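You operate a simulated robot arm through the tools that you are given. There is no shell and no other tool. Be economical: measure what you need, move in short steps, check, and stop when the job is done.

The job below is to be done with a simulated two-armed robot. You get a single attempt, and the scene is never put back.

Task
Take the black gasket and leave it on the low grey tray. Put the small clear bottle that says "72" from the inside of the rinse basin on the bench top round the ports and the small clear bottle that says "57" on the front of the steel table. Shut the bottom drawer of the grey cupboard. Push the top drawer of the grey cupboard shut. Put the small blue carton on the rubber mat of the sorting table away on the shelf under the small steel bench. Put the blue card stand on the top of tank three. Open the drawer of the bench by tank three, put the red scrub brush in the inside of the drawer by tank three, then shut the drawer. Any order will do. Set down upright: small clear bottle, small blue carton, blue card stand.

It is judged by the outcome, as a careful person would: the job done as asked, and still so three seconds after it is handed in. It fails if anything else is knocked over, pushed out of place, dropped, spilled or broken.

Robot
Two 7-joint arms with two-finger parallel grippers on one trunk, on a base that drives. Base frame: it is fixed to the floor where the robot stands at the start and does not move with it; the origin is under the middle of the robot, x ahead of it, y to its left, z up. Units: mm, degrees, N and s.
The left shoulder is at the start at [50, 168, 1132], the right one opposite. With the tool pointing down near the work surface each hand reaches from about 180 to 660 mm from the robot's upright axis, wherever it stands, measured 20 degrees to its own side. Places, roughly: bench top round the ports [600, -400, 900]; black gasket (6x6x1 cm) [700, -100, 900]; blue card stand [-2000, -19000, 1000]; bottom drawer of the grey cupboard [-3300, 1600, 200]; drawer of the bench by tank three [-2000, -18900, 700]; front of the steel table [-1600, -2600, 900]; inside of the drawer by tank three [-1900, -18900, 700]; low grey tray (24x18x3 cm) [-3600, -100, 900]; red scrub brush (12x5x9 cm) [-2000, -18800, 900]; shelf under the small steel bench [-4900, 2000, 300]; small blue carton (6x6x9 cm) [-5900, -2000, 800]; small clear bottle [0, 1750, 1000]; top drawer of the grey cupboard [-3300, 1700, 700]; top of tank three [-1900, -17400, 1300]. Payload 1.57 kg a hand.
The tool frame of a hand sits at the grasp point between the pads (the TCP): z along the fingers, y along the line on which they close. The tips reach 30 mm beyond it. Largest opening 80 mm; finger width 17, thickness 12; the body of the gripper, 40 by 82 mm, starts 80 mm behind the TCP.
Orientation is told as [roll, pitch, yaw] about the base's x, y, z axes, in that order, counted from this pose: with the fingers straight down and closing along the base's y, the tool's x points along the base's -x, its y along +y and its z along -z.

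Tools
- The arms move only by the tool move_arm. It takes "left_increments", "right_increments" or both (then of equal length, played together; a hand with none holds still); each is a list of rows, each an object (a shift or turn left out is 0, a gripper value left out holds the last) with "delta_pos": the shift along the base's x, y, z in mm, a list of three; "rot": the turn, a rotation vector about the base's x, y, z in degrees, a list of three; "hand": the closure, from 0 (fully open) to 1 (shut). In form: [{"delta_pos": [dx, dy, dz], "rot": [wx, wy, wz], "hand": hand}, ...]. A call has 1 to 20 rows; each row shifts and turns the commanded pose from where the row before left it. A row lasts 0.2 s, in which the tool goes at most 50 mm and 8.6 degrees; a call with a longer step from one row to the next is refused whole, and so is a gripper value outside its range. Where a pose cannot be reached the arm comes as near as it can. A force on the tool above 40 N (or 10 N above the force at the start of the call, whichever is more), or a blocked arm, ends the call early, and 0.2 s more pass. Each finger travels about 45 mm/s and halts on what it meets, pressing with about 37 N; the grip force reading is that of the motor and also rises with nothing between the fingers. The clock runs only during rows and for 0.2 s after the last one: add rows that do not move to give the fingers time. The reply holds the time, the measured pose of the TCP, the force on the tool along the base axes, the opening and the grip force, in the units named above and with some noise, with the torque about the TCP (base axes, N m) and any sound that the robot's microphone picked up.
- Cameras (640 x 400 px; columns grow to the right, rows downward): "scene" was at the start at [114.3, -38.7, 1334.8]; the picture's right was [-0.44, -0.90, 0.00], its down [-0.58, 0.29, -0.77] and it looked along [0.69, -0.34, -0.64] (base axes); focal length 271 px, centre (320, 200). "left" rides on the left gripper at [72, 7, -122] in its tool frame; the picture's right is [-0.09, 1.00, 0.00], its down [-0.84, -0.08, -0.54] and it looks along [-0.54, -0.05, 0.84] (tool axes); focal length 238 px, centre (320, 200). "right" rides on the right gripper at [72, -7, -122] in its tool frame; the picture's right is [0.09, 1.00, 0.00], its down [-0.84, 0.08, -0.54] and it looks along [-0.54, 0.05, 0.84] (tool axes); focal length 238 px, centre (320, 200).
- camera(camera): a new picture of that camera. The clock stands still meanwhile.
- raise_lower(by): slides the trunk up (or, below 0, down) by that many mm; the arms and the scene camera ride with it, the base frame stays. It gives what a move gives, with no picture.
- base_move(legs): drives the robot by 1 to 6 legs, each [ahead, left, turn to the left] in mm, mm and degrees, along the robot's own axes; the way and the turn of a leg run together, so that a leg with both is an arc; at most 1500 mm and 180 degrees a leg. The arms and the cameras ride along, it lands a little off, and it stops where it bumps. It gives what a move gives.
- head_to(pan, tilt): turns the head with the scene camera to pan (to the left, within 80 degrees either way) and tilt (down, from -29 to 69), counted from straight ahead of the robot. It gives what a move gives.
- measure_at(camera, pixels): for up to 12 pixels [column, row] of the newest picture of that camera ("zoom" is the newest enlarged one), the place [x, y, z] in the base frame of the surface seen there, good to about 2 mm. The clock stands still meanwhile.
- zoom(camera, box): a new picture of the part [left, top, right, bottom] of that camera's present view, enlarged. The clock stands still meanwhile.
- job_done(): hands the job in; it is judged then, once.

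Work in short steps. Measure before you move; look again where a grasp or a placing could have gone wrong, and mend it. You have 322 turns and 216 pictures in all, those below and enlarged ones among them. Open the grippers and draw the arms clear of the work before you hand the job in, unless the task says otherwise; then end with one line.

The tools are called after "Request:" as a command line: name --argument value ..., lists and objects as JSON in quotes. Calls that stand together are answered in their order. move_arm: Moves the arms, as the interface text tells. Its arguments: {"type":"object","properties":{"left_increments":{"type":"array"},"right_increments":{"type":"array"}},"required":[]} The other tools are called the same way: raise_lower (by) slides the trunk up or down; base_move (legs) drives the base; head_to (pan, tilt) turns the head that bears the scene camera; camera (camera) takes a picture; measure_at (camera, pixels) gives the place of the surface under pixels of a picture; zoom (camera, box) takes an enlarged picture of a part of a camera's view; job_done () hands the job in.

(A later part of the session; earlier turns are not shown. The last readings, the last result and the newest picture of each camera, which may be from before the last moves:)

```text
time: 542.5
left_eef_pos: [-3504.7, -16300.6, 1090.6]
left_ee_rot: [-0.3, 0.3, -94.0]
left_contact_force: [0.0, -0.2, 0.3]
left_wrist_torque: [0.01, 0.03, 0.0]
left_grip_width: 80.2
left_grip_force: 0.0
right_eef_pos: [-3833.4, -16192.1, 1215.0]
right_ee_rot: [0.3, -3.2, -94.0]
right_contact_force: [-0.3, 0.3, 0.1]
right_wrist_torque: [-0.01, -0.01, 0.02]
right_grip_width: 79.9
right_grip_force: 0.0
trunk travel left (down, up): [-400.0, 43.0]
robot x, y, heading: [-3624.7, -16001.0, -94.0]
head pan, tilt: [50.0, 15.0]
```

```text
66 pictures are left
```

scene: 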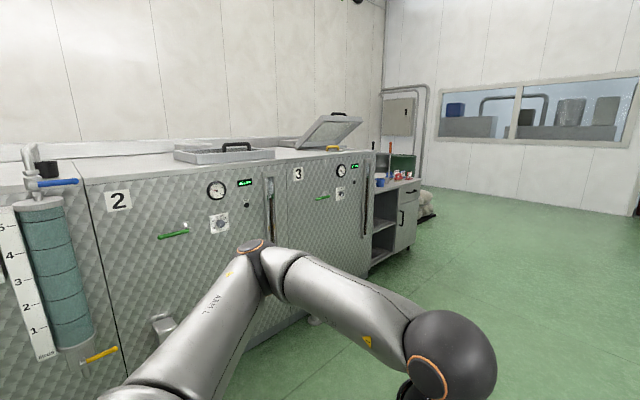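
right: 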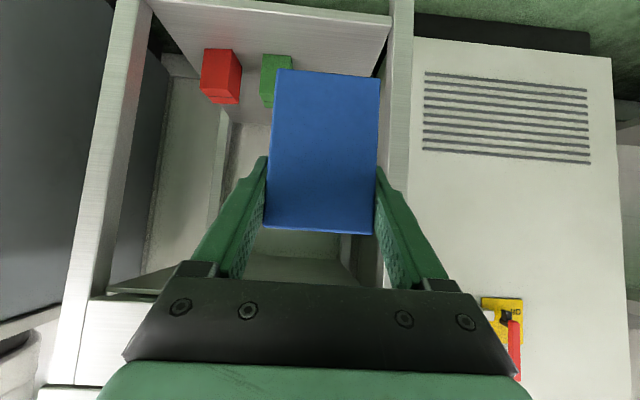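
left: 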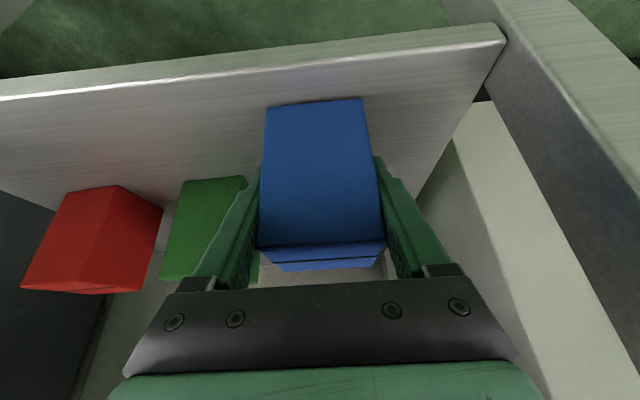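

Tank 3 with an open lid and the bench beyond it. I drive 2.7 m further and turn to face the bench (east).

Request:
base_move --legs '[[0, 0, 6], [1500, 0, 0], [1250, 0, 0], [0, 0, 88]]'

Request:
head_to --pan 0 --tilt 20

Request:
camera --camera "scene"

```text
time: 560.2
left_eef_pos: [-3168.1, -18623.8, 1089.5]
left_ee_rot: [-0.3, 0.3, 1.4]
left_contact_force: [0.4, -0.6, 0.2]
left_wrist_torque: [0.01, -0.01, 0.04]
left_grip_width: 80.2
left_grip_force: 0.0
right_eef_pos: [-3245.1, -18961.0, 1215.1]
right_ee_rot: [0.3, -3.3, 1.4]
right_contact_force: [0.6, 0.3, 0.7]
right_wrist_torque: [-0.01, 0.02, 0.01]
right_grip_width: 79.9
right_grip_force: 0.1
trunk travel left (down, up): [-400.0, 43.0]
robot x, y, heading: [-3455.8, -18774.8, 1.6]
head pan, tilt: [50.0, 15.0]
```

```text
time: 561.4
left_eef_pos: [-3167.0, -18622.4, 1089.8]
left_ee_rot: [-0.3, 0.2, 1.5]
left_contact_force: [-0.3, -0.2, 0.9]
left_wrist_torque: [-0.01, -0.01, 0.02]
left_grip_width: 80.1
left_grip_force: 0.1
right_eef_pos: [-3243.3, -18961.2, 1215.4]
right_ee_rot: [0.2, -3.2, 1.5]
right_contact_force: [0.8, -0.6, -0.4]
right_wrist_torque: [0.01, -0.01, -0.03]
right_grip_width: 80.1
right_grip_force: 0.0
trunk travel left (down, up): [-400.0, 43.0]
robot x, y, heading: [-3454.1, -18770.8, 1.7]
head pan, tilt: [0.0, 20.0]
```

```text
65 pictures are left
```

scene: 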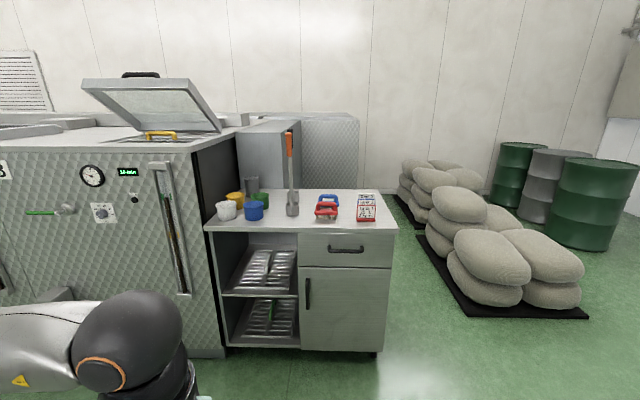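

I zoom on the bench top to identify the red brush and the blue card stand.

Request:
zoom --camera "scene" --box '[200, 160, 410, 290]'

Request:
measure_at --camera "scene" --pixels '[[326, 208], [330, 197], [366, 205], [366, 218], [345, 250], [345, 228], [300, 222], [390, 222], [210, 222], [150, 150], [200, 140], [290, 170]]'

```text
3.05 times, centred on (305, 225) of scene
```

zoom: 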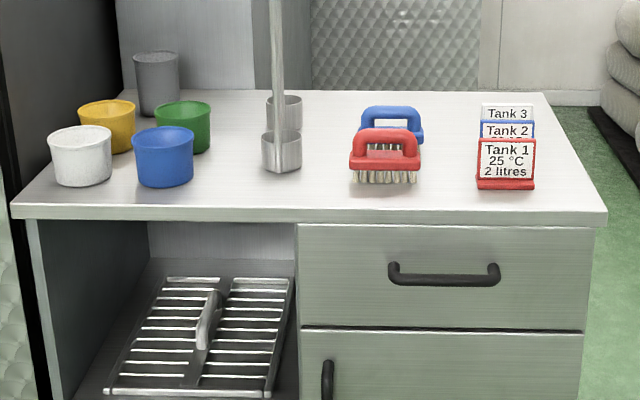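

```text
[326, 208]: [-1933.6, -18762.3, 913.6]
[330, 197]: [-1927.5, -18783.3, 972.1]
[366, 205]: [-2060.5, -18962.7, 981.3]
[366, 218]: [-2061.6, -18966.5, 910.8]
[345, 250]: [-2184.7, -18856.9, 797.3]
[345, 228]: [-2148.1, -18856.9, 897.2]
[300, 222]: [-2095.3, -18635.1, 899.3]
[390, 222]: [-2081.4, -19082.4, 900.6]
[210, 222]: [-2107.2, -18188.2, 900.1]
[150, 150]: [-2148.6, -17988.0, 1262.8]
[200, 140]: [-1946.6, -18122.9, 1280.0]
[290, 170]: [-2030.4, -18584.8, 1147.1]
```

Blue stand is the middle of three card stands; the red brush sits before a blue one. I approach to x≈-2880 and look closely at the bench top.

Request:
base_move --legs '[[0, 0, -1.7], [560, 90, 0]]'

Request:
head_to --pan -15 --tilt 25

Request:
zoom --camera "scene" --box '[190, 130, 450, 300]'

```text
time: 565.0
left_eef_pos: [-2591.5, -18543.4, 1088.6]
left_ee_rot: [-0.4, 0.3, -0.4]
left_contact_force: [-0.3, -0.4, 0.7]
left_wrist_torque: [-0.01, 0.01, 0.01]
left_grip_width: 80.3
left_grip_force: 0.0
right_eef_pos: [-2678.5, -18878.8, 1215.1]
right_ee_rot: [0.3, -3.4, -0.5]
right_contact_force: [0.1, -0.8, 0.3]
right_wrist_torque: [-0.01, 0.01, -0.02]
right_grip_width: 80.1
right_grip_force: 0.2
trunk travel left (down, up): [-400.0, 43.0]
robot x, y, heading: [-2882.5, -18681.0, -0.3]
head pan, tilt: [0.0, 20.0]
```

```text
time: 565.8
left_eef_pos: [-2591.3, -18545.6, 1089.7]
left_ee_rot: [-0.2, 0.3, -0.4]
left_contact_force: [0.2, 0.6, -0.3]
left_wrist_torque: [-0.01, -0.03, -0.02]
left_grip_width: 79.9
left_grip_force: 0.0
right_eef_pos: [-2678.9, -18879.8, 1214.7]
right_ee_rot: [0.3, -3.4, -0.4]
right_contact_force: [0.5, 0.1, 0.1]
right_wrist_torque: [-0.03, 0.02, -0.02]
right_grip_width: 80.0
right_grip_force: 0.1
trunk travel left (down, up): [-400.0, 43.0]
robot x, y, heading: [-2882.9, -18683.1, -0.1]
head pan, tilt: [-15.0, 25.0]
```

```text
2.35 times, centred on (320, 215) of scene
```

zoom: 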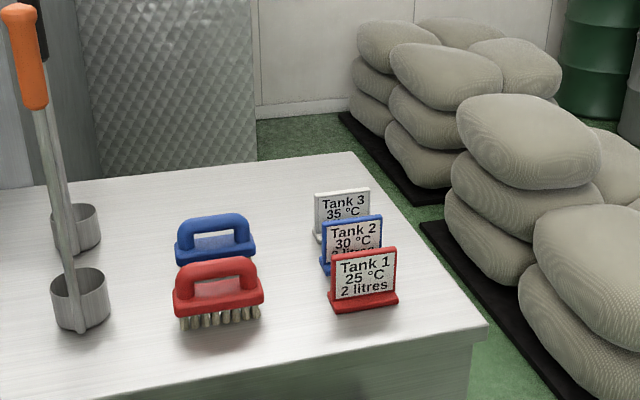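

I measure stands and brushes.

Request:
measure_at --camera "zoom" --pixels '[[365, 251], [365, 300], [352, 218], [325, 245], [345, 191], [320, 270], [383, 222], [215, 263], [220, 300], [215, 218], [240, 262], [180, 300]]'

Request:
measure_at --camera "zoom" --pixels '[[262, 295], [176, 268], [258, 265], [178, 245], [254, 245], [396, 250], [334, 256], [396, 300], [332, 305], [383, 218], [324, 222], [200, 350]]'

```text
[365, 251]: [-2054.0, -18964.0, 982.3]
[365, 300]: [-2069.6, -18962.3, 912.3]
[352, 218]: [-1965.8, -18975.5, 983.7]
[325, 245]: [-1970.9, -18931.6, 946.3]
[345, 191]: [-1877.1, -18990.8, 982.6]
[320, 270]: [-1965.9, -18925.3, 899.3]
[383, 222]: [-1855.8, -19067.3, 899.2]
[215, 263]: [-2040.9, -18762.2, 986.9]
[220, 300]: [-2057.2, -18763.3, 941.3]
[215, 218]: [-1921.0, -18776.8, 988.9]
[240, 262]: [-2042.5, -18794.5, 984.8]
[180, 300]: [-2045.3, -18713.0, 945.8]
```

```text
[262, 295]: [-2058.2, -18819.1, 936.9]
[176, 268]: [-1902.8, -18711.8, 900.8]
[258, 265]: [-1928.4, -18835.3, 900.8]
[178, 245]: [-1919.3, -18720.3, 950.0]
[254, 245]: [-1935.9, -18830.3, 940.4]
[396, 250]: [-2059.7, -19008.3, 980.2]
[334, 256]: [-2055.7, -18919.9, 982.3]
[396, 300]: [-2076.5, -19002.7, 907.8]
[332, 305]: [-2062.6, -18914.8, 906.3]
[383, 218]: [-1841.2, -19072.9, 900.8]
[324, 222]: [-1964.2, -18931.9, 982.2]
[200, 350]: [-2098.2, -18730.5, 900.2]
```

Plan: pick the red brush with the left hand first (closing along x), then open the drawer with the right. I drive to (-2560,-18935) and yaw the left hand -90°.

Request:
base_move --legs '[[0, -252, 0.2], [320, 0, 0]]'

Request:
move_arm --left_increments '[{"rot": [0, 0, -8.5]}, {"rot": [0, 0, -8.5]}, {"rot": [0, 0, -8.5]}, {"rot": [0, 0, -8.5]}, {"rot": [0, 0, -8.5]}, {"rot": [0, 0, -8.5]}, {"rot": [0, 0, -8.5]}, {"rot": [0, 0, -8.5]}, {"rot": [0, 0, -8.5]}, {"rot": [0, 0, -8.5]}, {"rot": [0, 0, -4.6]}, {}]'

Request:
head_to --pan 5 --tilt 40

Request:
camera --camera "scene"

```text
time: 570.4
left_eef_pos: [-2266.7, -18795.0, 1090.9]
left_ee_rot: [-0.3, 0.4, -0.1]
left_contact_force: [0.4, -0.4, 0.3]
left_wrist_torque: [-0.01, 0.03, 0.0]
left_grip_width: 80.1
left_grip_force: 0.1
right_eef_pos: [-2353.3, -19131.3, 1213.2]
right_ee_rot: [0.3, -3.3, -0.3]
right_contact_force: [0.0, 0.6, -0.2]
right_wrist_torque: [0.02, 0.02, 0.01]
right_grip_width: 79.7
right_grip_force: 0.1
trunk travel left (down, up): [-400.0, 43.0]
robot x, y, heading: [-2553.5, -18934.1, -0.3]
head pan, tilt: [-15.0, 25.0]
```

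```text
time: 573.0
left_eef_pos: [-2268.8, -18811.5, 1090.6]
left_ee_rot: [-0.4, 0.3, -87.5]
left_contact_force: [-0.3, 0.3, 0.0]
left_wrist_torque: [0.0, 0.01, 0.0]
left_grip_width: 80.3
left_grip_force: 0.1
left hand out of reach, approached as far as the arm can: row 11
right_eef_pos: [-2353.2, -19130.2, 1214.3]
right_ee_rot: [0.3, -3.3, -0.2]
right_contact_force: [-0.2, -0.3, 0.0]
right_wrist_torque: [-0.03, -0.01, 0.01]
right_grip_width: 79.8
right_grip_force: 0.1
trunk travel left (down, up): [-400.0, 43.0]
robot x, y, heading: [-2555.2, -18937.3, 0.1]
head pan, tilt: [-15.0, 25.0]
```

```text
time: 573.8
left_eef_pos: [-2268.5, -18811.5, 1090.9]
left_ee_rot: [-0.3, 0.3, -87.5]
left_contact_force: [-0.4, -1.4, 0.6]
left_wrist_torque: [0.01, 0.02, -0.01]
left_grip_width: 79.9
left_grip_force: 0.0
right_eef_pos: [-2353.3, -19129.7, 1215.4]
right_ee_rot: [0.4, -3.4, -0.2]
right_contact_force: [-0.1, -0.2, -0.6]
right_wrist_torque: [0.0, -0.01, 0.02]
right_grip_width: 80.1
right_grip_force: 0.0
trunk travel left (down, up): [-400.0, 43.0]
robot x, y, heading: [-2553.7, -18934.0, -0.0]
head pan, tilt: [5.0, 40.0]
```

```text
62 pictures are left
```

scene: 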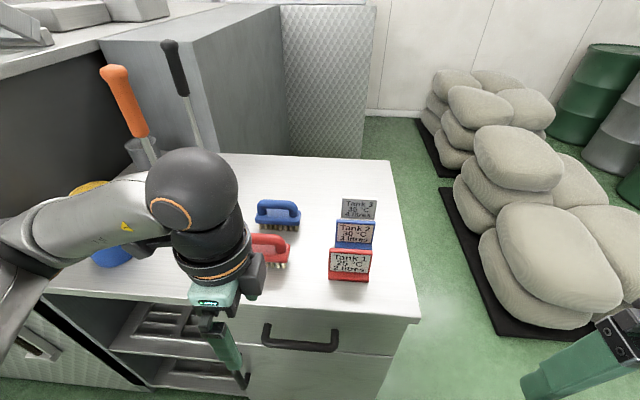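

Yaw −87° is the left wrist's limit; the brush's axis (tilted ~7°) matches yaw +83° just as well, so I rotate the other way.

Request:
move_arm --left_increments '[{"rot": [0, 0, 8.5]}, {"rot": [0, 0, 8.5]}, {"rot": [0, 0, 8.5]}, {"rot": [0, 0, 8.5]}, {"rot": [0, 0, 8.5]}, {"rot": [0, 0, 8.5]}, {"rot": [0, 0, 8.5]}, {"rot": [0, 0, 8.5]}, {"rot": [0, 0, 8.5]}, {"rot": [0, 0, 8.5]}, {"rot": [0, 0, 8.5]}, {"rot": [0, 0, 8.5]}, {"rot": [0, 0, 8.5]}, {"rot": [0, 0, 8.5]}, {"rot": [0, 0, 8.5]}, {"rot": [0, 0, 8.5]}, {"rot": [0, 0, 8.5]}, {"rot": [0, 0, 8.5]}, {"rot": [0, 0, 8.5]}, {"rot": [0, 0, 8.5]}]'

```text
time: 578.0
left_eef_pos: [-2267.7, -18811.9, 1089.6]
left_ee_rot: [-0.3, 0.2, 80.4]
left_contact_force: [0.2, -0.7, 0.2]
left_wrist_torque: [0.02, 0.02, 0.02]
left_grip_width: 80.1
left_grip_force: 0.1
right_eef_pos: [-2353.8, -19129.9, 1215.8]
right_ee_rot: [0.3, -3.2, -0.2]
right_contact_force: [-0.1, -0.7, 0.5]
right_wrist_torque: [0.02, 0.0, -0.05]
right_grip_width: 80.3
right_grip_force: 0.1
trunk travel left (down, up): [-400.0, 43.0]
robot x, y, heading: [-2553.8, -18936.6, 0.1]
head pan, tilt: [5.0, 40.0]
```

Now over the brush: forward 236 mm, left 46 mm at z≈1090.

Request:
move_arm --left_increments '[{"delta_pos": [40, 8, 0]}, {"delta_pos": [40, 8, 0]}, {"delta_pos": [40, 8, 0]}, {"delta_pos": [40, 8, 0]}, {"delta_pos": [40, 8, 0]}, {"delta_pos": [36, 6, 0]}, {}]'

Request:
camera --camera "left"

```text
time: 579.6
left_eef_pos: [-2030.7, -18767.4, 1089.9]
left_ee_rot: [-0.3, 0.2, 80.1]
left_contact_force: [-0.3, -0.9, -0.1]
left_wrist_torque: [-0.02, 0.0, 0.04]
left_grip_width: 79.9
left_grip_force: 0.0
right_eef_pos: [-2353.9, -19130.2, 1214.5]
right_ee_rot: [0.3, -3.3, -0.2]
right_contact_force: [-0.5, -0.7, -0.5]
right_wrist_torque: [0.03, 0.01, 0.02]
right_grip_width: 79.9
right_grip_force: 0.1
trunk travel left (down, up): [-400.0, 43.0]
robot x, y, heading: [-2554.2, -18937.3, 0.0]
head pan, tilt: [5.0, 40.0]
```

```text
61 pictures are left
```

left: 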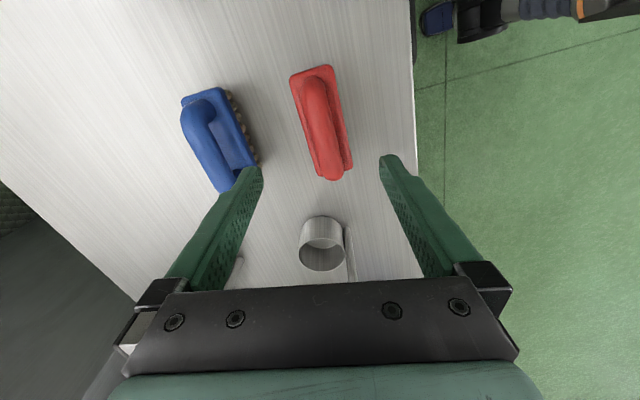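

I measure the red brush's ends and sides in this view.

Request:
measure_at --camera "left" --pixels '[[315, 72], [338, 172], [296, 85], [335, 78], [318, 165], [350, 160], [323, 120], [245, 150], [215, 185]]'

```text
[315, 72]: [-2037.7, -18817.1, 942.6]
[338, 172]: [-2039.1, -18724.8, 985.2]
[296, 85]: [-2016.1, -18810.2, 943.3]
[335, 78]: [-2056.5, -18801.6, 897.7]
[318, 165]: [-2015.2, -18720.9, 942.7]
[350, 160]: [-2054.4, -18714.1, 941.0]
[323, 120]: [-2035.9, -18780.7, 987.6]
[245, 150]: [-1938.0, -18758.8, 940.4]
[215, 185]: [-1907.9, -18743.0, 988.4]
```

The brush is aligned with y, centre (-2036,-18768), 40 mm wide. I yaw +10°, shift, and lower by trunk to z≈1000 first.

Request:
move_arm --left_increments '[{"delta_pos": [-5, 0, 0], "rot": [0, 0, 8.5]}, {"rot": [0, 0, 1.3]}, {}]'

Request:
raise_lower --by -75

Request:
camera --camera "left"

```text
time: 580.4
left_eef_pos: [-2036.4, -18765.7, 1088.5]
left_ee_rot: [-0.3, 0.3, 90.2]
left_contact_force: [0.3, 0.5, -0.2]
left_wrist_torque: [-0.03, -0.01, 0.01]
left_grip_width: 80.1
left_grip_force: 0.1
right_eef_pos: [-2352.4, -19130.2, 1213.7]
right_ee_rot: [0.2, -3.3, -0.1]
right_contact_force: [0.8, 0.2, -0.3]
right_wrist_torque: [0.04, 0.04, -0.03]
right_grip_width: 80.0
right_grip_force: 0.1
trunk travel left (down, up): [-400.0, 43.0]
robot x, y, heading: [-2557.3, -18937.0, -0.1]
head pan, tilt: [5.0, 40.0]
```

```text
time: 581.5
left_eef_pos: [-2038.2, -18767.8, 1013.9]
left_ee_rot: [-0.3, 0.4, 90.2]
left_contact_force: [-0.5, -0.8, 0.1]
left_wrist_torque: [0.01, -0.02, -0.02]
left_grip_width: 80.1
left_grip_force: 0.0
right_eef_pos: [-2353.6, -19129.9, 1140.1]
right_ee_rot: [0.2, -3.3, -0.2]
right_contact_force: [-0.3, 0.6, -0.5]
right_wrist_torque: [0.0, -0.02, 0.02]
right_grip_width: 80.0
right_grip_force: 0.0
trunk travel left (down, up): [-325.0, 118.0]
robot x, y, heading: [-2554.9, -18936.8, -0.0]
head pan, tilt: [5.0, 40.0]
```

```text
60 pictures are left
```

left: 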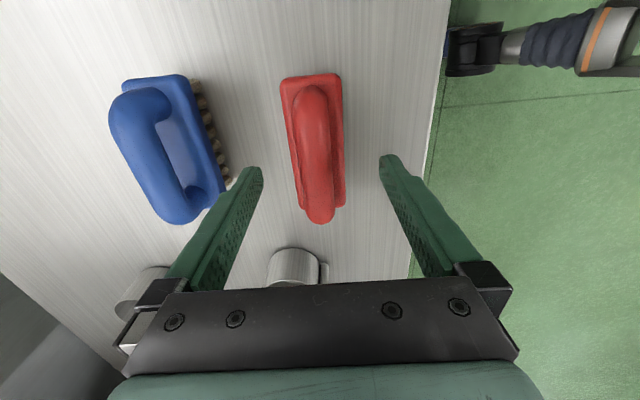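

Aligned. Lower 57 mm and close.

Request:
raise_lower --by -57

Request:
move_arm --left_increments '[{"hand": 0.2}, {"hand": 0.4}, {"hand": 0.6}, {"hand": 0.8}, {"hand": 1.0}, {}, {}]'

Request:
raise_lower --by 150

Request:
camera --camera "scene"

```text
time: 582.5
left_eef_pos: [-2036.8, -18767.4, 958.4]
left_ee_rot: [-0.2, 0.3, 90.1]
left_contact_force: [0.2, 0.5, 0.6]
left_wrist_torque: [-0.01, -0.06, -0.01]
left_grip_width: 80.2
left_grip_force: 0.1
right_eef_pos: [-2352.1, -19129.7, 1083.3]
right_ee_rot: [0.3, -3.3, -0.2]
right_contact_force: [-0.2, 0.2, 0.6]
right_wrist_torque: [0.04, 0.02, 0.04]
right_grip_width: 80.2
right_grip_force: 0.1
trunk travel left (down, up): [-268.0, 175.0]
robot x, y, heading: [-2558.1, -18937.1, -0.1]
head pan, tilt: [5.0, 40.0]
```

```text
time: 584.1
left_eef_pos: [-2036.8, -18767.1, 956.8]
left_ee_rot: [-0.2, 0.3, 90.1]
left_contact_force: [0.9, 0.3, 1.3]
left_wrist_torque: [-0.03, -0.01, -0.02]
left_grip_width: 47.4
left_grip_force: 36.9
right_eef_pos: [-2354.3, -19131.0, 1082.7]
right_ee_rot: [0.3, -3.2, -0.2]
right_contact_force: [-0.3, 0.1, 0.4]
right_wrist_torque: [0.0, -0.04, 0.02]
right_grip_width: 80.1
right_grip_force: 0.0
trunk travel left (down, up): [-268.0, 175.0]
robot x, y, heading: [-2551.8, -18933.7, -0.1]
head pan, tilt: [5.0, 40.0]
```

```text
time: 585.9
left_eef_pos: [-2036.9, -18766.6, 1107.2]
left_ee_rot: [-0.2, 0.3, 90.0]
left_contact_force: [0.0, -0.2, -1.2]
left_wrist_torque: [0.01, 0.01, -0.02]
left_grip_width: 47.3
left_grip_force: 37.7
right_eef_pos: [-2353.0, -19131.1, 1232.6]
right_ee_rot: [0.4, -3.3, -0.2]
right_contact_force: [-0.5, -0.3, -0.3]
right_wrist_torque: [0.01, 0.0, -0.01]
right_grip_width: 79.8
right_grip_force: 0.1
trunk travel left (down, up): [-418.0, 25.0]
robot x, y, heading: [-2550.4, -18935.8, -0.2]
head pan, tilt: [5.0, 40.0]
```

```text
59 pictures are left
```

scene: 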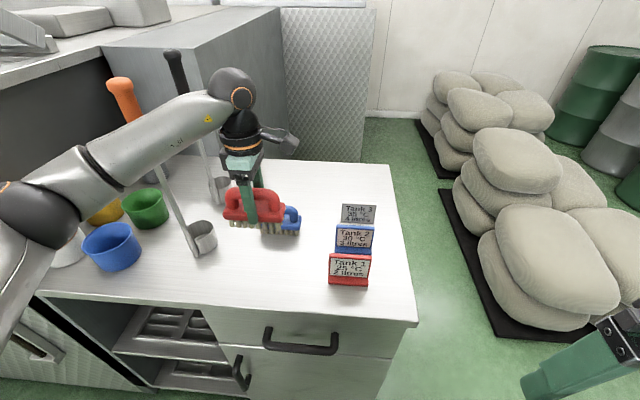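

Brush lifted. The forearm looks close to the orange ladle, so I measure before retracting.

Request:
measure_at --camera "scene" --pixels '[[118, 88], [130, 110], [165, 165], [190, 225], [150, 130], [200, 115], [90, 170], [178, 75]]'

```text
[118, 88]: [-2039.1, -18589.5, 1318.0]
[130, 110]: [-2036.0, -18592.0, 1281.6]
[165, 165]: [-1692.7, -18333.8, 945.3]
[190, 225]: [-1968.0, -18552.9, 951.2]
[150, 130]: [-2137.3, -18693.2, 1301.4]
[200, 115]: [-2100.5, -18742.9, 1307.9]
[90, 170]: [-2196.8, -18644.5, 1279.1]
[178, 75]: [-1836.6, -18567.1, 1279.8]
```

Safe. I back the base 330 mm, strafe left to line the right hand up with the drawer handle, and tuck the left hand in.

Request:
base_move --legs '[[-330, 0, 0], [0, 250, 0]]'

Request:
move_arm --left_increments '[{"delta_pos": [-40, 0, 10]}, {"delta_pos": [-40, 0, 10]}, {"delta_pos": [-40, 0, 10]}, {"delta_pos": [-40, 0, 10]}, {}, {}, {}, {}, {}, {}, {}]' --right_increments '[{"delta_pos": [15, 0, -10], "rot": [0, -8.5, 0]}, {"delta_pos": [15, 0, -10], "rot": [0, -8.5, 0]}, {"delta_pos": [15, 0, -10], "rot": [0, -8.5, 0]}, {"delta_pos": [15, 0, -10], "rot": [0, -8.5, 0]}, {"delta_pos": [15, 0, -10], "rot": [0, -8.5, 0]}, {"delta_pos": [15, 0, -10], "rot": [0, -8.5, 0]}, {"delta_pos": [15, 0, 0], "rot": [0, -8.5, 0]}, {"delta_pos": [15, 0, 0], "rot": [0, -8.5, 0]}, {"delta_pos": [15, 0, 0], "rot": [0, -8.5, 0]}, {"delta_pos": [15, 0, 0], "rot": [0, -8.5, 0]}, {}]'

```text
time: 590.5
left_eef_pos: [-2375.8, -18514.6, 1108.0]
left_ee_rot: [-0.3, 0.3, 90.6]
left_contact_force: [0.3, -0.1, -1.0]
left_wrist_torque: [-0.02, 0.02, -0.02]
left_grip_width: 47.5
left_grip_force: 36.7
right_eef_pos: [-2688.4, -18879.6, 1232.2]
right_ee_rot: [0.3, -3.3, 0.3]
right_contact_force: [-0.2, 0.2, 0.5]
right_wrist_torque: [0.0, 0.02, 0.03]
right_grip_width: 79.9
right_grip_force: 0.0
trunk travel left (down, up): [-418.0, 25.0]
robot x, y, heading: [-2894.6, -18689.4, 0.5]
head pan, tilt: [5.0, 40.0]
```

```text
time: 592.9
left_eef_pos: [-2536.8, -18512.8, 1146.3]
left_ee_rot: [-0.3, 0.4, 90.4]
left_contact_force: [-0.6, -0.6, -0.8]
left_wrist_torque: [-0.01, 0.0, 0.02]
left_grip_width: 47.5
left_grip_force: 37.1
right_eef_pos: [-2432.8, -18833.0, 1286.7]
right_ee_rot: [-7.1, -88.4, 7.4]
right_contact_force: [-0.5, 0.8, -1.1]
right_wrist_torque: [0.03, -0.02, 0.0]
right_grip_width: 79.9
right_grip_force: 0.1
right hand out of reach, approached as far as the arm can: row 2, 3, 4, 5, 6, 7, 8, 9
trunk travel left (down, up): [-418.0, 25.0]
robot x, y, heading: [-2896.3, -18689.4, 0.6]
head pan, tilt: [5.0, 40.0]
```

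The right tool is now horizontal. I roll it 90° about x so the fingers close vertically.

Request:
move_arm --right_increments '[{"rot": [8.5, 0, 0]}, {"rot": [8.5, 0, 0]}, {"rot": [8.5, 0, 0]}, {"rot": [8.5, 0, 0]}, {"rot": [8.5, 0, 0]}, {"rot": [8.5, 0, 0]}, {"rot": [8.5, 0, 0]}, {"rot": [8.5, 0, 0]}, {"rot": [8.5, 0, 0]}, {"rot": [8.5, 0, 0]}, {"rot": [5, 0, 0]}, {}]'

Request:
raise_lower --by -290

Request:
camera --camera "right"

Request:
camera --camera "scene"

```text
time: 595.5
left_eef_pos: [-2534.2, -18512.7, 1144.8]
left_ee_rot: [-0.3, 0.3, 90.5]
left_contact_force: [0.3, 0.8, -1.3]
left_wrist_torque: [-0.01, -0.02, 0.0]
left_grip_width: 47.3
left_grip_force: 37.3
right_eef_pos: [-2430.1, -18832.5, 1285.0]
right_ee_rot: [90.4, -0.2, -88.3]
right_contact_force: [0.0, 0.9, -0.6]
right_wrist_torque: [0.02, -0.03, 0.02]
right_grip_width: 80.0
right_grip_force: 0.2
trunk travel left (down, up): [-418.0, 25.0]
robot x, y, heading: [-2892.8, -18684.2, 0.5]
head pan, tilt: [5.0, 40.0]
```

```text
time: 598.4
left_eef_pos: [-2536.3, -18512.4, 854.9]
left_ee_rot: [-0.4, 0.3, 90.5]
left_contact_force: [0.9, -0.1, -1.4]
left_wrist_torque: [0.01, 0.03, 0.04]
left_grip_width: 47.3
left_grip_force: 36.7
right_eef_pos: [-2431.0, -18834.2, 996.3]
right_ee_rot: [90.3, -0.4, -88.4]
right_contact_force: [-0.4, -0.3, -0.2]
right_wrist_torque: [-0.03, -0.01, -0.02]
right_grip_width: 80.0
right_grip_force: 0.1
trunk travel left (down, up): [-128.0, 315.0]
robot x, y, heading: [-2892.5, -18684.8, 0.6]
head pan, tilt: [5.0, 40.0]
```

```text
58 pictures are left
```

right: 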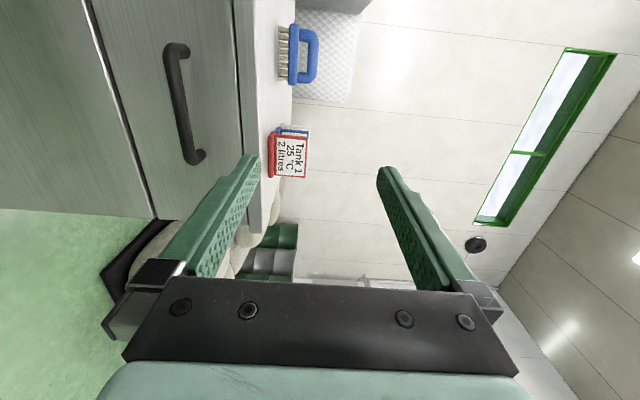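

```text
57 pictures are left
```

scene: 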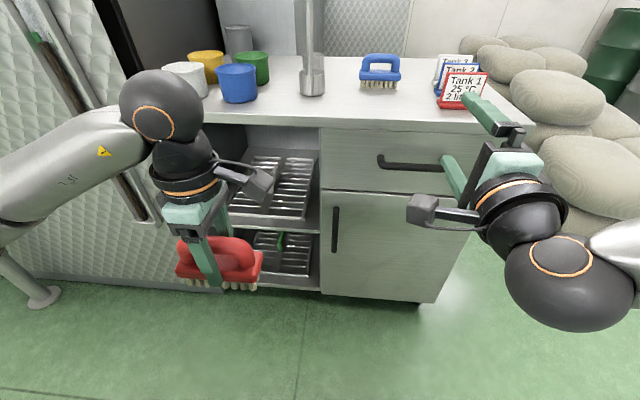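

Fingers now close vertically. I measure the handle bar.

Request:
measure_at --camera "right" --pixels '[[176, 80], [184, 120], [175, 48], [200, 155], [215, 100], [150, 100], [240, 60], [130, 130]]'

Request:
measure_at --camera "scene" --pixels '[[410, 163], [435, 168], [383, 158], [350, 150], [400, 140], [400, 195], [400, 112]]'

```text
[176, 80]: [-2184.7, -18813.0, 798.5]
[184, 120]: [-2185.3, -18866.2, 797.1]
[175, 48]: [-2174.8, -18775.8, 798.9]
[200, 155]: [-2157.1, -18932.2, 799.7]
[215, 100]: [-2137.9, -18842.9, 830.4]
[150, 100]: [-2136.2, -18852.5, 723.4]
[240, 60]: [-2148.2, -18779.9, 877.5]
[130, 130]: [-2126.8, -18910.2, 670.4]
```

```text
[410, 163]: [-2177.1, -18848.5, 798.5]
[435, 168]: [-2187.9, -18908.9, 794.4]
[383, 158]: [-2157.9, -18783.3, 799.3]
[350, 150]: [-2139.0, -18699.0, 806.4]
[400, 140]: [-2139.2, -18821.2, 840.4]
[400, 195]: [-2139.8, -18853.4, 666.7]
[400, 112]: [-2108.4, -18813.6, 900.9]
```

Bar at x≈-2178, z=798, y −18783…−18920. I lower the trunk 120 and the arm ~78, aligning at y=-18850.

Request:
raise_lower --by -120

Request:
move_arm --right_increments '[{"delta_pos": [0, -8, -25]}, {"delta_pos": [0, -8, -25]}, {"delta_pos": [0, 0, -28]}, {}]'

```text
time: 599.9
left_eef_pos: [-2536.0, -18513.1, 736.3]
left_ee_rot: [-0.3, 0.3, 90.4]
left_contact_force: [-0.5, 0.3, -1.8]
left_wrist_torque: [-0.03, 0.01, -0.01]
left_grip_width: 47.4
left_grip_force: 36.9
right_eef_pos: [-2431.6, -18832.8, 875.6]
right_ee_rot: [90.3, -0.2, -88.4]
right_contact_force: [-0.1, 1.0, -0.2]
right_wrist_torque: [0.02, 0.0, 0.0]
right_grip_width: 80.2
right_grip_force: 0.0
trunk travel left (down, up): [-8.0, 435.0]
robot x, y, heading: [-2893.7, -18688.8, 0.4]
head pan, tilt: [5.0, 40.0]
```

```text
time: 600.9
left_eef_pos: [-2536.1, -18513.3, 736.7]
left_ee_rot: [-0.4, 0.3, 90.6]
left_contact_force: [0.0, 0.1, -1.1]
left_wrist_torque: [-0.02, -0.01, 0.01]
left_grip_width: 47.2
left_grip_force: 36.9
right_eef_pos: [-2426.1, -18837.2, 861.5]
right_ee_rot: [90.3, -0.3, -88.3]
right_contact_force: [0.5, -0.3, -1.0]
right_wrist_torque: [-0.01, 0.02, -0.02]
right_grip_width: 80.2
right_grip_force: 0.0
right hand out of reach, approached as far as the arm can: row 1, 2, 3
trunk travel left (down, up): [-8.0, 435.0]
robot x, y, heading: [-2893.4, -18686.3, 0.6]
head pan, tilt: [5.0, 40.0]
```

The horizontal pose bottoms out at z≈861; tilting the tool 25° downward will bring the TCP to z≈798. I half-close the fingers too.

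Request:
move_arm --right_increments '[{"delta_pos": [-4, -3, -20], "rot": [0, 8.3, 0], "hand": 0.4}, {"delta_pos": [-4, -3, -22], "rot": [0, 8.3, 0]}, {"delta_pos": [-4, -3, -22], "rot": [0, 8.3, 0]}, {}, {}]'

Request:
camera --camera "right"

```text
time: 602.1
left_eef_pos: [-2536.9, -18513.4, 734.7]
left_ee_rot: [-0.4, 0.3, 90.5]
left_contact_force: [0.7, 0.1, -1.2]
left_wrist_torque: [-0.01, -0.01, 0.02]
left_grip_width: 47.4
left_grip_force: 36.9
right_eef_pos: [-2440.8, -18846.5, 796.5]
right_ee_rot: [65.4, 0.5, -88.3]
right_contact_force: [-0.1, 1.1, 0.1]
right_wrist_torque: [-0.02, -0.01, 0.0]
right_grip_width: 48.1
right_grip_force: 0.0
trunk travel left (down, up): [-8.0, 435.0]
robot x, y, heading: [-2895.5, -18688.1, 0.5]
head pan, tilt: [5.0, 40.0]
```

```text
56 pictures are left
```

right: 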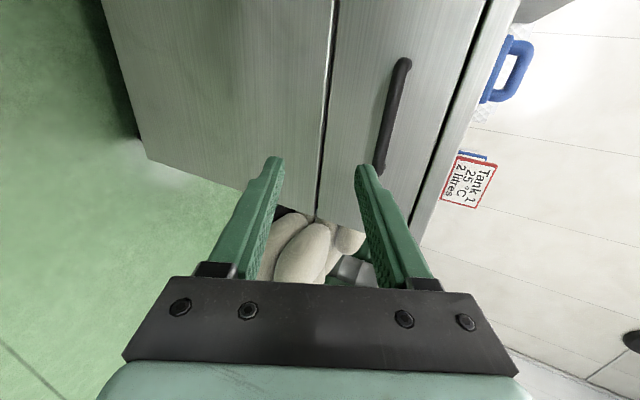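

TCP z≈796. I drive 215 mm ahead, then check alignment with the bar.

Request:
base_move --legs '[[215, 0, -0.5]]'

Request:
camera --camera "right"

Request:
camera --camera "scene"

```text
time: 603.8
left_eef_pos: [-2318.6, -18515.1, 735.6]
left_ee_rot: [-0.3, 0.3, 90.0]
left_contact_force: [-0.7, 0.2, -1.2]
left_wrist_torque: [-0.03, -0.03, -0.03]
left_grip_width: 47.4
left_grip_force: 36.7
right_eef_pos: [-2226.0, -18849.7, 796.8]
right_ee_rot: [65.4, 0.5, -88.8]
right_contact_force: [0.1, -0.3, -0.2]
right_wrist_torque: [-0.03, 0.02, -0.01]
right_grip_width: 48.2
right_grip_force: 0.1
trunk travel left (down, up): [-8.0, 435.0]
robot x, y, heading: [-2676.8, -18687.0, -0.1]
head pan, tilt: [5.0, 40.0]
```

```text
55 pictures are left
```

right: 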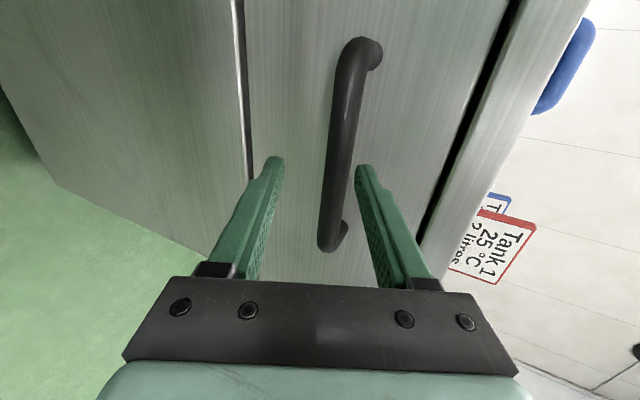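

```text
54 pictures are left
```

scene: 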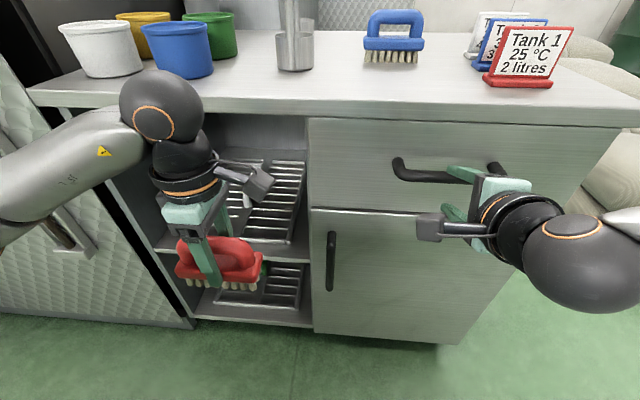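

The bar sits a bit high relative to the fingers; I raise the hand 6 mm, then advance 36 mm with the arm and close.

Request:
move_arm --right_increments '[{"delta_pos": [0, 0, 6]}, {}]'

Request:
base_move --legs '[[36, 0, 0]]'

Request:
move_arm --right_increments '[{"hand": 0.6}, {"hand": 0.8}, {"hand": 1.0}, {}, {}]'

Request:
camera --camera "right"

```text
time: 604.4
left_eef_pos: [-2319.2, -18514.7, 735.1]
left_ee_rot: [-0.3, 0.3, 90.1]
left_contact_force: [-0.1, -0.6, -1.2]
left_wrist_torque: [0.03, -0.05, 0.01]
left_grip_width: 47.0
left_grip_force: 37.2
right_eef_pos: [-2225.6, -18849.1, 802.0]
right_ee_rot: [65.5, 0.5, -88.9]
right_contact_force: [0.1, -0.3, -1.1]
right_wrist_torque: [0.0, 0.02, -0.01]
right_grip_width: 48.0
right_grip_force: 0.0
trunk travel left (down, up): [-8.0, 435.0]
robot x, y, heading: [-2678.8, -18689.0, -0.4]
head pan, tilt: [5.0, 40.0]
```

```text
time: 605.2
left_eef_pos: [-2281.9, -18515.7, 735.8]
left_ee_rot: [-0.2, 0.4, 90.1]
left_contact_force: [-0.1, 0.1, -1.2]
left_wrist_torque: [-0.02, 0.0, 0.0]
left_grip_width: 47.1
left_grip_force: 37.4
right_eef_pos: [-2189.6, -18849.6, 802.2]
right_ee_rot: [65.4, 0.5, -88.9]
right_contact_force: [0.5, 0.0, -0.3]
right_wrist_torque: [0.01, -0.01, -0.01]
right_grip_width: 48.2
right_grip_force: 0.1
trunk travel left (down, up): [-8.0, 435.0]
robot x, y, heading: [-2641.2, -18682.7, 0.2]
head pan, tilt: [5.0, 40.0]
```

```text
time: 606.4
left_eef_pos: [-2283.0, -18515.6, 735.4]
left_ee_rot: [-0.2, 0.3, 90.1]
left_contact_force: [-0.1, -0.6, -1.2]
left_wrist_torque: [0.02, 0.03, -0.02]
left_grip_width: 47.5
left_grip_force: 37.0
right_eef_pos: [-2192.5, -18849.1, 796.3]
right_ee_rot: [64.5, 0.5, -88.7]
right_contact_force: [-12.7, 3.5, -26.9]
right_wrist_torque: [0.04, 0.39, 0.0]
right_grip_width: 19.8
right_grip_force: 33.8
trunk travel left (down, up): [-8.0, 435.0]
robot x, y, heading: [-2636.0, -18686.9, -0.1]
head pan, tilt: [5.0, 40.0]
```

```text
53 pictures are left
```

right: 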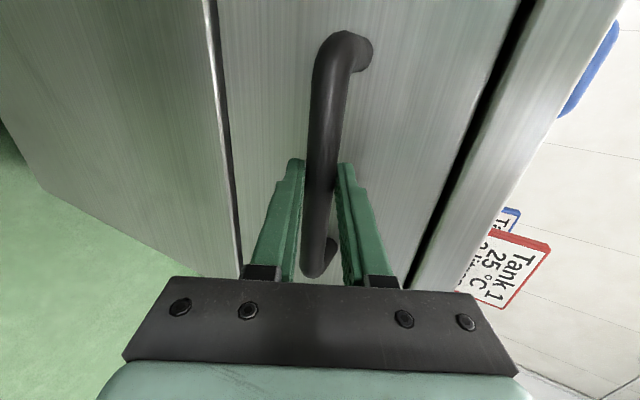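

Bar gripped (19.8 mm). I pull by backing the base 200 mm.

Request:
base_move --legs '[[-120, 0, 0], [-90, 0, 0]]'

Request:
camera --camera "scene"

```text
time: 608.3
left_eef_pos: [-2486.2, -18516.0, 735.4]
left_ee_rot: [-0.2, 0.3, 90.0]
left_contact_force: [0.0, 0.7, -1.6]
left_wrist_torque: [-0.04, -0.04, 0.0]
left_grip_width: 47.2
left_grip_force: 36.8
right_eef_pos: [-2394.4, -18849.3, 798.9]
right_ee_rot: [64.7, 0.4, -88.8]
right_contact_force: [-2.0, 3.1, -29.2]
right_wrist_torque: [-0.01, 0.48, -0.03]
right_grip_width: 19.4
right_grip_force: 33.4
trunk travel left (down, up): [-8.0, 435.0]
robot x, y, heading: [-2849.3, -18685.3, 0.3]
head pan, tilt: [5.0, 40.0]
```

```text
52 pictures are left
```

scene: 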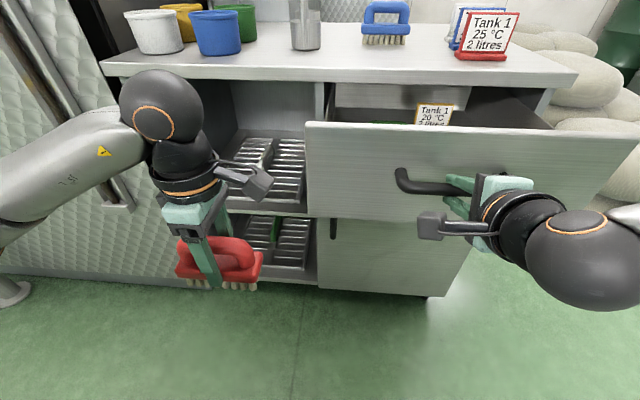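

The drawer is open ~200 mm and contains things. I pull 50 mm more, then release and back off.

Request:
base_move --legs '[[-50, 0, 0]]'

Request:
move_arm --right_increments '[{"hand": 0.7}, {"hand": 0.4}, {"hand": 0.3}, {}, {}]'

Request:
base_move --legs '[[-250, 0, 0]]'

Request:
raise_lower --by 380

Request:
camera --camera "scene"

```text
time: 609.2
left_eef_pos: [-2537.8, -18515.3, 735.2]
left_ee_rot: [-0.2, 0.3, 90.1]
left_contact_force: [0.0, 0.6, -1.5]
left_wrist_torque: [-0.05, -0.02, -0.03]
left_grip_width: 47.1
left_grip_force: 37.6
right_eef_pos: [-2445.5, -18850.2, 798.0]
right_ee_rot: [64.5, 0.5, -88.8]
right_contact_force: [-3.0, -4.6, -6.1]
right_wrist_torque: [-0.1, 0.19, -0.18]
right_grip_width: 19.9
right_grip_force: 33.6
trunk travel left (down, up): [-8.0, 435.0]
robot x, y, heading: [-2892.6, -18686.7, 0.1]
head pan, tilt: [5.0, 40.0]
```

```text
time: 610.5
left_eef_pos: [-2537.7, -18513.6, 735.2]
left_ee_rot: [-0.4, 0.3, 90.1]
left_contact_force: [-0.7, 1.3, -1.1]
left_wrist_torque: [0.0, 0.0, 0.01]
left_grip_width: 47.3
left_grip_force: 36.9
right_eef_pos: [-2446.8, -18848.8, 798.7]
right_ee_rot: [64.5, 0.5, -88.8]
right_contact_force: [0.9, 0.4, 0.5]
right_wrist_torque: [0.0, 0.02, 0.0]
right_grip_width: 56.1
right_grip_force: 0.1
trunk travel left (down, up): [-8.0, 435.0]
robot x, y, heading: [-2896.2, -18682.8, 0.2]
head pan, tilt: [5.0, 40.0]
```

```text
time: 612.3
left_eef_pos: [-2790.8, -18515.0, 735.9]
left_ee_rot: [-0.3, 0.3, 90.0]
left_contact_force: [-0.5, 0.4, -2.1]
left_wrist_torque: [0.03, 0.02, -0.01]
left_grip_width: 47.3
left_grip_force: 36.6
right_eef_pos: [-2700.1, -18850.7, 798.4]
right_ee_rot: [64.5, 0.5, -89.0]
right_contact_force: [0.0, 0.6, 0.4]
right_wrist_torque: [-0.02, 0.02, 0.01]
right_grip_width: 56.0
right_grip_force: 0.1
trunk travel left (down, up): [-8.0, 435.0]
robot x, y, heading: [-3147.7, -18683.3, 0.0]
head pan, tilt: [5.0, 40.0]
```

```text
time: 616.0
left_eef_pos: [-2789.4, -18515.1, 1116.5]
left_ee_rot: [-0.3, 0.3, 90.0]
left_contact_force: [0.3, -0.6, -1.4]
left_wrist_torque: [0.01, 0.01, -0.01]
left_grip_width: 47.5
left_grip_force: 37.2
right_eef_pos: [-2699.5, -18850.5, 1177.8]
right_ee_rot: [64.5, 0.5, -89.1]
right_contact_force: [0.1, -0.4, 0.3]
right_wrist_torque: [-0.03, -0.02, 0.0]
right_grip_width: 55.8
right_grip_force: 0.0
trunk travel left (down, up): [-388.0, 55.0]
robot x, y, heading: [-3148.0, -18686.7, 0.2]
head pan, tilt: [5.0, 40.0]
```

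```text
51 pictures are left
```

scene: 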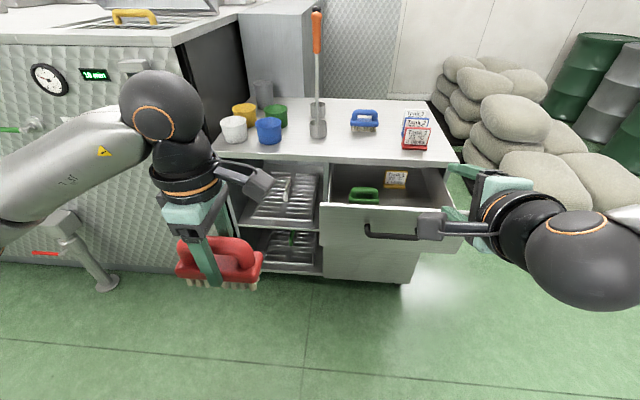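

The drawer holds a green brush and a yellow stand. I move so the left hand is over the drawer, and look down into it.

Request:
base_move --legs '[[0, -330, 0], [380, 0, 0]]'

Request:
head_to --pan 20 --tilt 50

Request:
camera --camera "scene"

```text
time: 621.4
left_eef_pos: [-2421.3, -18849.2, 1114.9]
left_ee_rot: [-0.1, 0.4, 90.2]
left_contact_force: [-0.2, 0.7, -1.5]
left_wrist_torque: [-0.06, 0.05, 0.01]
left_grip_width: 47.1
left_grip_force: 37.4
right_eef_pos: [-2328.3, -19182.9, 1176.5]
right_ee_rot: [64.5, 0.6, -88.8]
right_contact_force: [0.9, -0.1, 0.5]
right_wrist_torque: [0.0, -0.01, 0.02]
right_grip_width: 56.1
right_grip_force: 0.0
trunk travel left (down, up): [-388.0, 55.0]
robot x, y, heading: [-2778.9, -19020.7, 0.1]
head pan, tilt: [5.0, 40.0]
```

```text
time: 622.2
left_eef_pos: [-2421.2, -18848.2, 1116.4]
left_ee_rot: [-0.3, 0.3, 90.2]
left_contact_force: [0.7, 0.1, -1.8]
left_wrist_torque: [-0.01, -0.04, 0.01]
left_grip_width: 47.0
left_grip_force: 36.5
right_eef_pos: [-2329.1, -19182.7, 1177.7]
right_ee_rot: [64.6, 0.5, -88.9]
right_contact_force: [0.4, 0.1, -0.5]
right_wrist_torque: [0.03, -0.02, 0.0]
right_grip_width: 55.8
right_grip_force: 0.1
trunk travel left (down, up): [-388.0, 55.0]
robot x, y, heading: [-2777.6, -19021.6, 0.3]
head pan, tilt: [20.0, 50.0]
```

```text
50 pictures are left
```

scene: 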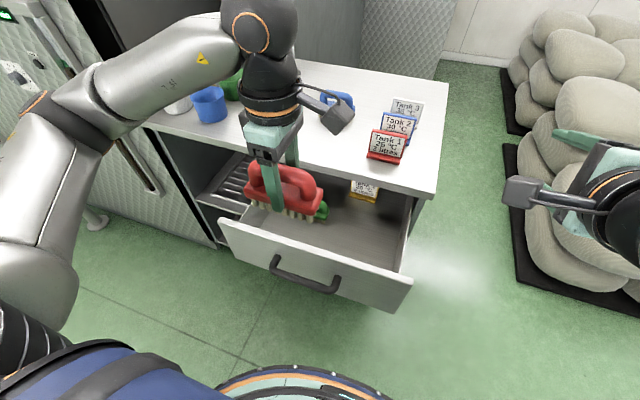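

I measure the drawer interior and its contents.

Request:
measure_at --camera "scene" --pixels '[[350, 245], [330, 225], [380, 225], [390, 270], [322, 212], [363, 188], [300, 235], [400, 240], [300, 275], [375, 200], [350, 218], [240, 225]]'

Request:
camera --camera "left"

```text
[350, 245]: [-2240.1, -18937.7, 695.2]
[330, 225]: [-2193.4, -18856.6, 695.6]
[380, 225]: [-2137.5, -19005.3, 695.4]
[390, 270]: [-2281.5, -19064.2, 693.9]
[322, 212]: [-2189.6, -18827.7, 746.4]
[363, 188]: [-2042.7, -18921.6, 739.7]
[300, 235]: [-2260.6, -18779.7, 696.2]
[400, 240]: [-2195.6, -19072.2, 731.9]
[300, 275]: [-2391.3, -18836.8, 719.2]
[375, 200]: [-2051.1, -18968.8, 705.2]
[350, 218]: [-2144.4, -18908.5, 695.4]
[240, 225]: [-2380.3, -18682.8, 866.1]
```

```text
49 pictures are left
```

left: 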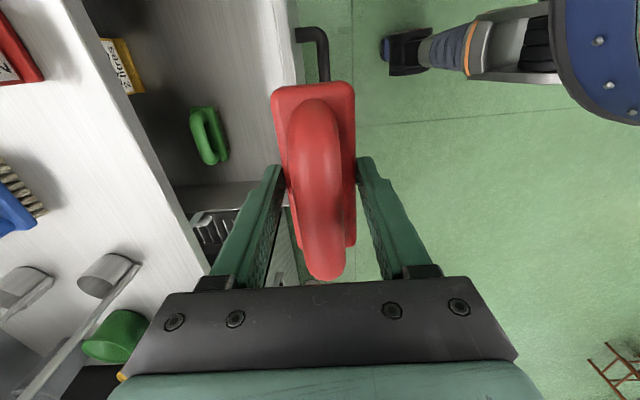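

Interior floor z=695; free spot at (-2290,-18920). I retract the right hand, shift base 50 mm right and bring the left hand over that spot.

Request:
base_move --legs '[[0, -50, 0]]'

Request:
move_arm --left_increments '[{"delta_pos": [30, -5, 0]}, {"delta_pos": [35, -6, 0]}, {"delta_pos": [35, -6, 0]}, {"delta_pos": [30, -6, 0]}, {}]' --right_increments '[{"delta_pos": [-30, 0, 10]}, {"delta_pos": [-30, 0, 10]}, {"delta_pos": [-30, 0, 10]}, {"delta_pos": [-30, 0, 10]}, {}]'

Request:
raise_lower --by -200

Request:
camera --camera "scene"

```text
time: 623.3
left_eef_pos: [-2420.7, -18899.1, 1115.1]
left_ee_rot: [-0.3, 0.3, 90.1]
left_contact_force: [-0.9, -0.4, -1.0]
left_wrist_torque: [0.01, -0.02, 0.01]
left_grip_width: 47.2
left_grip_force: 37.7
right_eef_pos: [-2329.6, -19233.0, 1178.6]
right_ee_rot: [64.7, 0.4, -89.0]
right_contact_force: [0.0, -0.2, 0.7]
right_wrist_torque: [0.03, 0.03, 0.02]
right_grip_width: 55.8
right_grip_force: 0.0
trunk travel left (down, up): [-388.0, 55.0]
robot x, y, heading: [-2782.0, -19068.0, 0.1]
head pan, tilt: [20.0, 50.0]
```

```text
time: 624.5
left_eef_pos: [-2290.0, -18923.1, 1116.7]
left_ee_rot: [-0.3, 0.3, 90.1]
left_contact_force: [-0.2, -0.4, -2.1]
left_wrist_torque: [0.03, 0.0, 0.04]
left_grip_width: 47.5
left_grip_force: 36.8
right_eef_pos: [-2387.8, -19201.5, 1254.4]
right_ee_rot: [64.3, 0.3, -88.9]
right_contact_force: [0.0, -0.3, 0.2]
right_wrist_torque: [0.02, -0.01, 0.0]
right_grip_width: 55.7
right_grip_force: 0.1
right hand out of reach, approached as far as the arm can: row 1, 2, 3, 4
trunk travel left (down, up): [-388.0, 55.0]
robot x, y, heading: [-2781.3, -19070.1, -0.0]
head pan, tilt: [20.0, 50.0]
```

```text
time: 626.7
left_eef_pos: [-2290.3, -18923.0, 916.2]
left_ee_rot: [-0.3, 0.2, 90.1]
left_contact_force: [-0.7, -1.1, -1.6]
left_wrist_torque: [-0.02, -0.03, 0.01]
left_grip_width: 47.4
left_grip_force: 37.1
right_eef_pos: [-2388.7, -19202.3, 1053.7]
right_ee_rot: [64.4, 0.5, -88.9]
right_contact_force: [0.3, 0.6, -0.2]
right_wrist_torque: [-0.03, 0.0, 0.02]
right_grip_width: 56.3
right_grip_force: 0.0
trunk travel left (down, up): [-188.0, 255.0]
robot x, y, heading: [-2774.8, -19068.0, -0.1]
head pan, tilt: [20.0, 50.0]
```

```text
48 pictures are left
```

scene: 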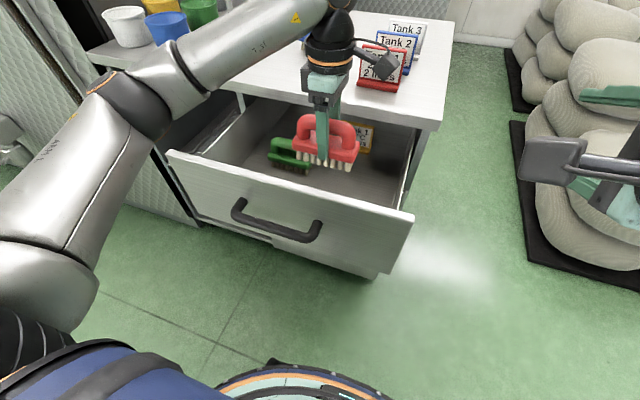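

I check the left forearm/elbow heights relative to the drawer's left front corner (z≈870) before lowering further.

Request:
measure_at --camera "scene" --pixels '[[115, 110], [150, 95], [190, 85], [240, 55], [300, 25], [175, 155], [120, 140]]'

```text
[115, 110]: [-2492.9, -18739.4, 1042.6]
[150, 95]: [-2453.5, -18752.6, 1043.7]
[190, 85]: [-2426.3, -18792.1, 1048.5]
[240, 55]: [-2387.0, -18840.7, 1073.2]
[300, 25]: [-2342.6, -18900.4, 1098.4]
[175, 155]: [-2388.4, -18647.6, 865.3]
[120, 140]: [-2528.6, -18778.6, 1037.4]
```

Lowering by trunk would put the forearm on the drawer front; instead I raise the trunk 200 and lower with the arm, so the forearm slopes down from above.

Request:
raise_lower --by 200

Request:
move_arm --left_increments '[{"delta_pos": [0, 0, -45]}, {"delta_pos": [0, 0, -45]}, {"delta_pos": [0, 0, -45]}, {"delta_pos": [0, 0, -45]}, {"delta_pos": [0, 0, -45]}, {"delta_pos": [0, 0, -35]}, {}]'

Request:
camera --camera "scene"

```text
time: 628.9
left_eef_pos: [-2290.1, -18922.2, 1116.2]
left_ee_rot: [-0.2, 0.3, 90.2]
left_contact_force: [0.2, 0.2, -0.8]
left_wrist_torque: [-0.02, 0.03, 0.01]
left_grip_width: 47.4
left_grip_force: 37.0
right_eef_pos: [-2386.9, -19203.3, 1255.0]
right_ee_rot: [64.4, 0.6, -88.9]
right_contact_force: [-0.1, 0.3, -1.1]
right_wrist_torque: [-0.01, -0.02, 0.01]
right_grip_width: 56.0
right_grip_force: 0.0
trunk travel left (down, up): [-388.0, 55.0]
robot x, y, heading: [-2782.1, -19068.3, 0.4]
head pan, tilt: [20.0, 50.0]
```

```text
time: 630.5
left_eef_pos: [-2291.7, -18920.8, 856.1]
left_ee_rot: [-0.3, 0.3, 90.0]
left_contact_force: [-0.2, 0.5, -0.8]
left_wrist_torque: [-0.04, 0.06, 0.0]
left_grip_width: 47.0
left_grip_force: 36.9
right_eef_pos: [-2388.5, -19202.5, 1253.6]
right_ee_rot: [64.5, 0.5, -88.8]
right_contact_force: [1.1, 0.7, -0.5]
right_wrist_torque: [0.0, -0.01, -0.01]
right_grip_width: 55.9
right_grip_force: 0.1
trunk travel left (down, up): [-388.0, 55.0]
robot x, y, heading: [-2778.5, -19068.8, 0.1]
head pan, tilt: [20.0, 50.0]
```

```text
47 pictures are left
```

scene: 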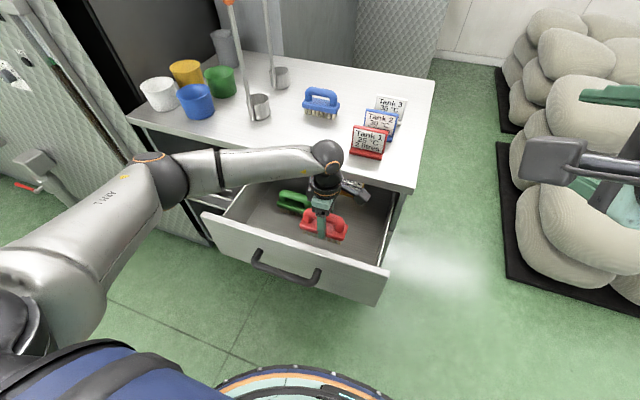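

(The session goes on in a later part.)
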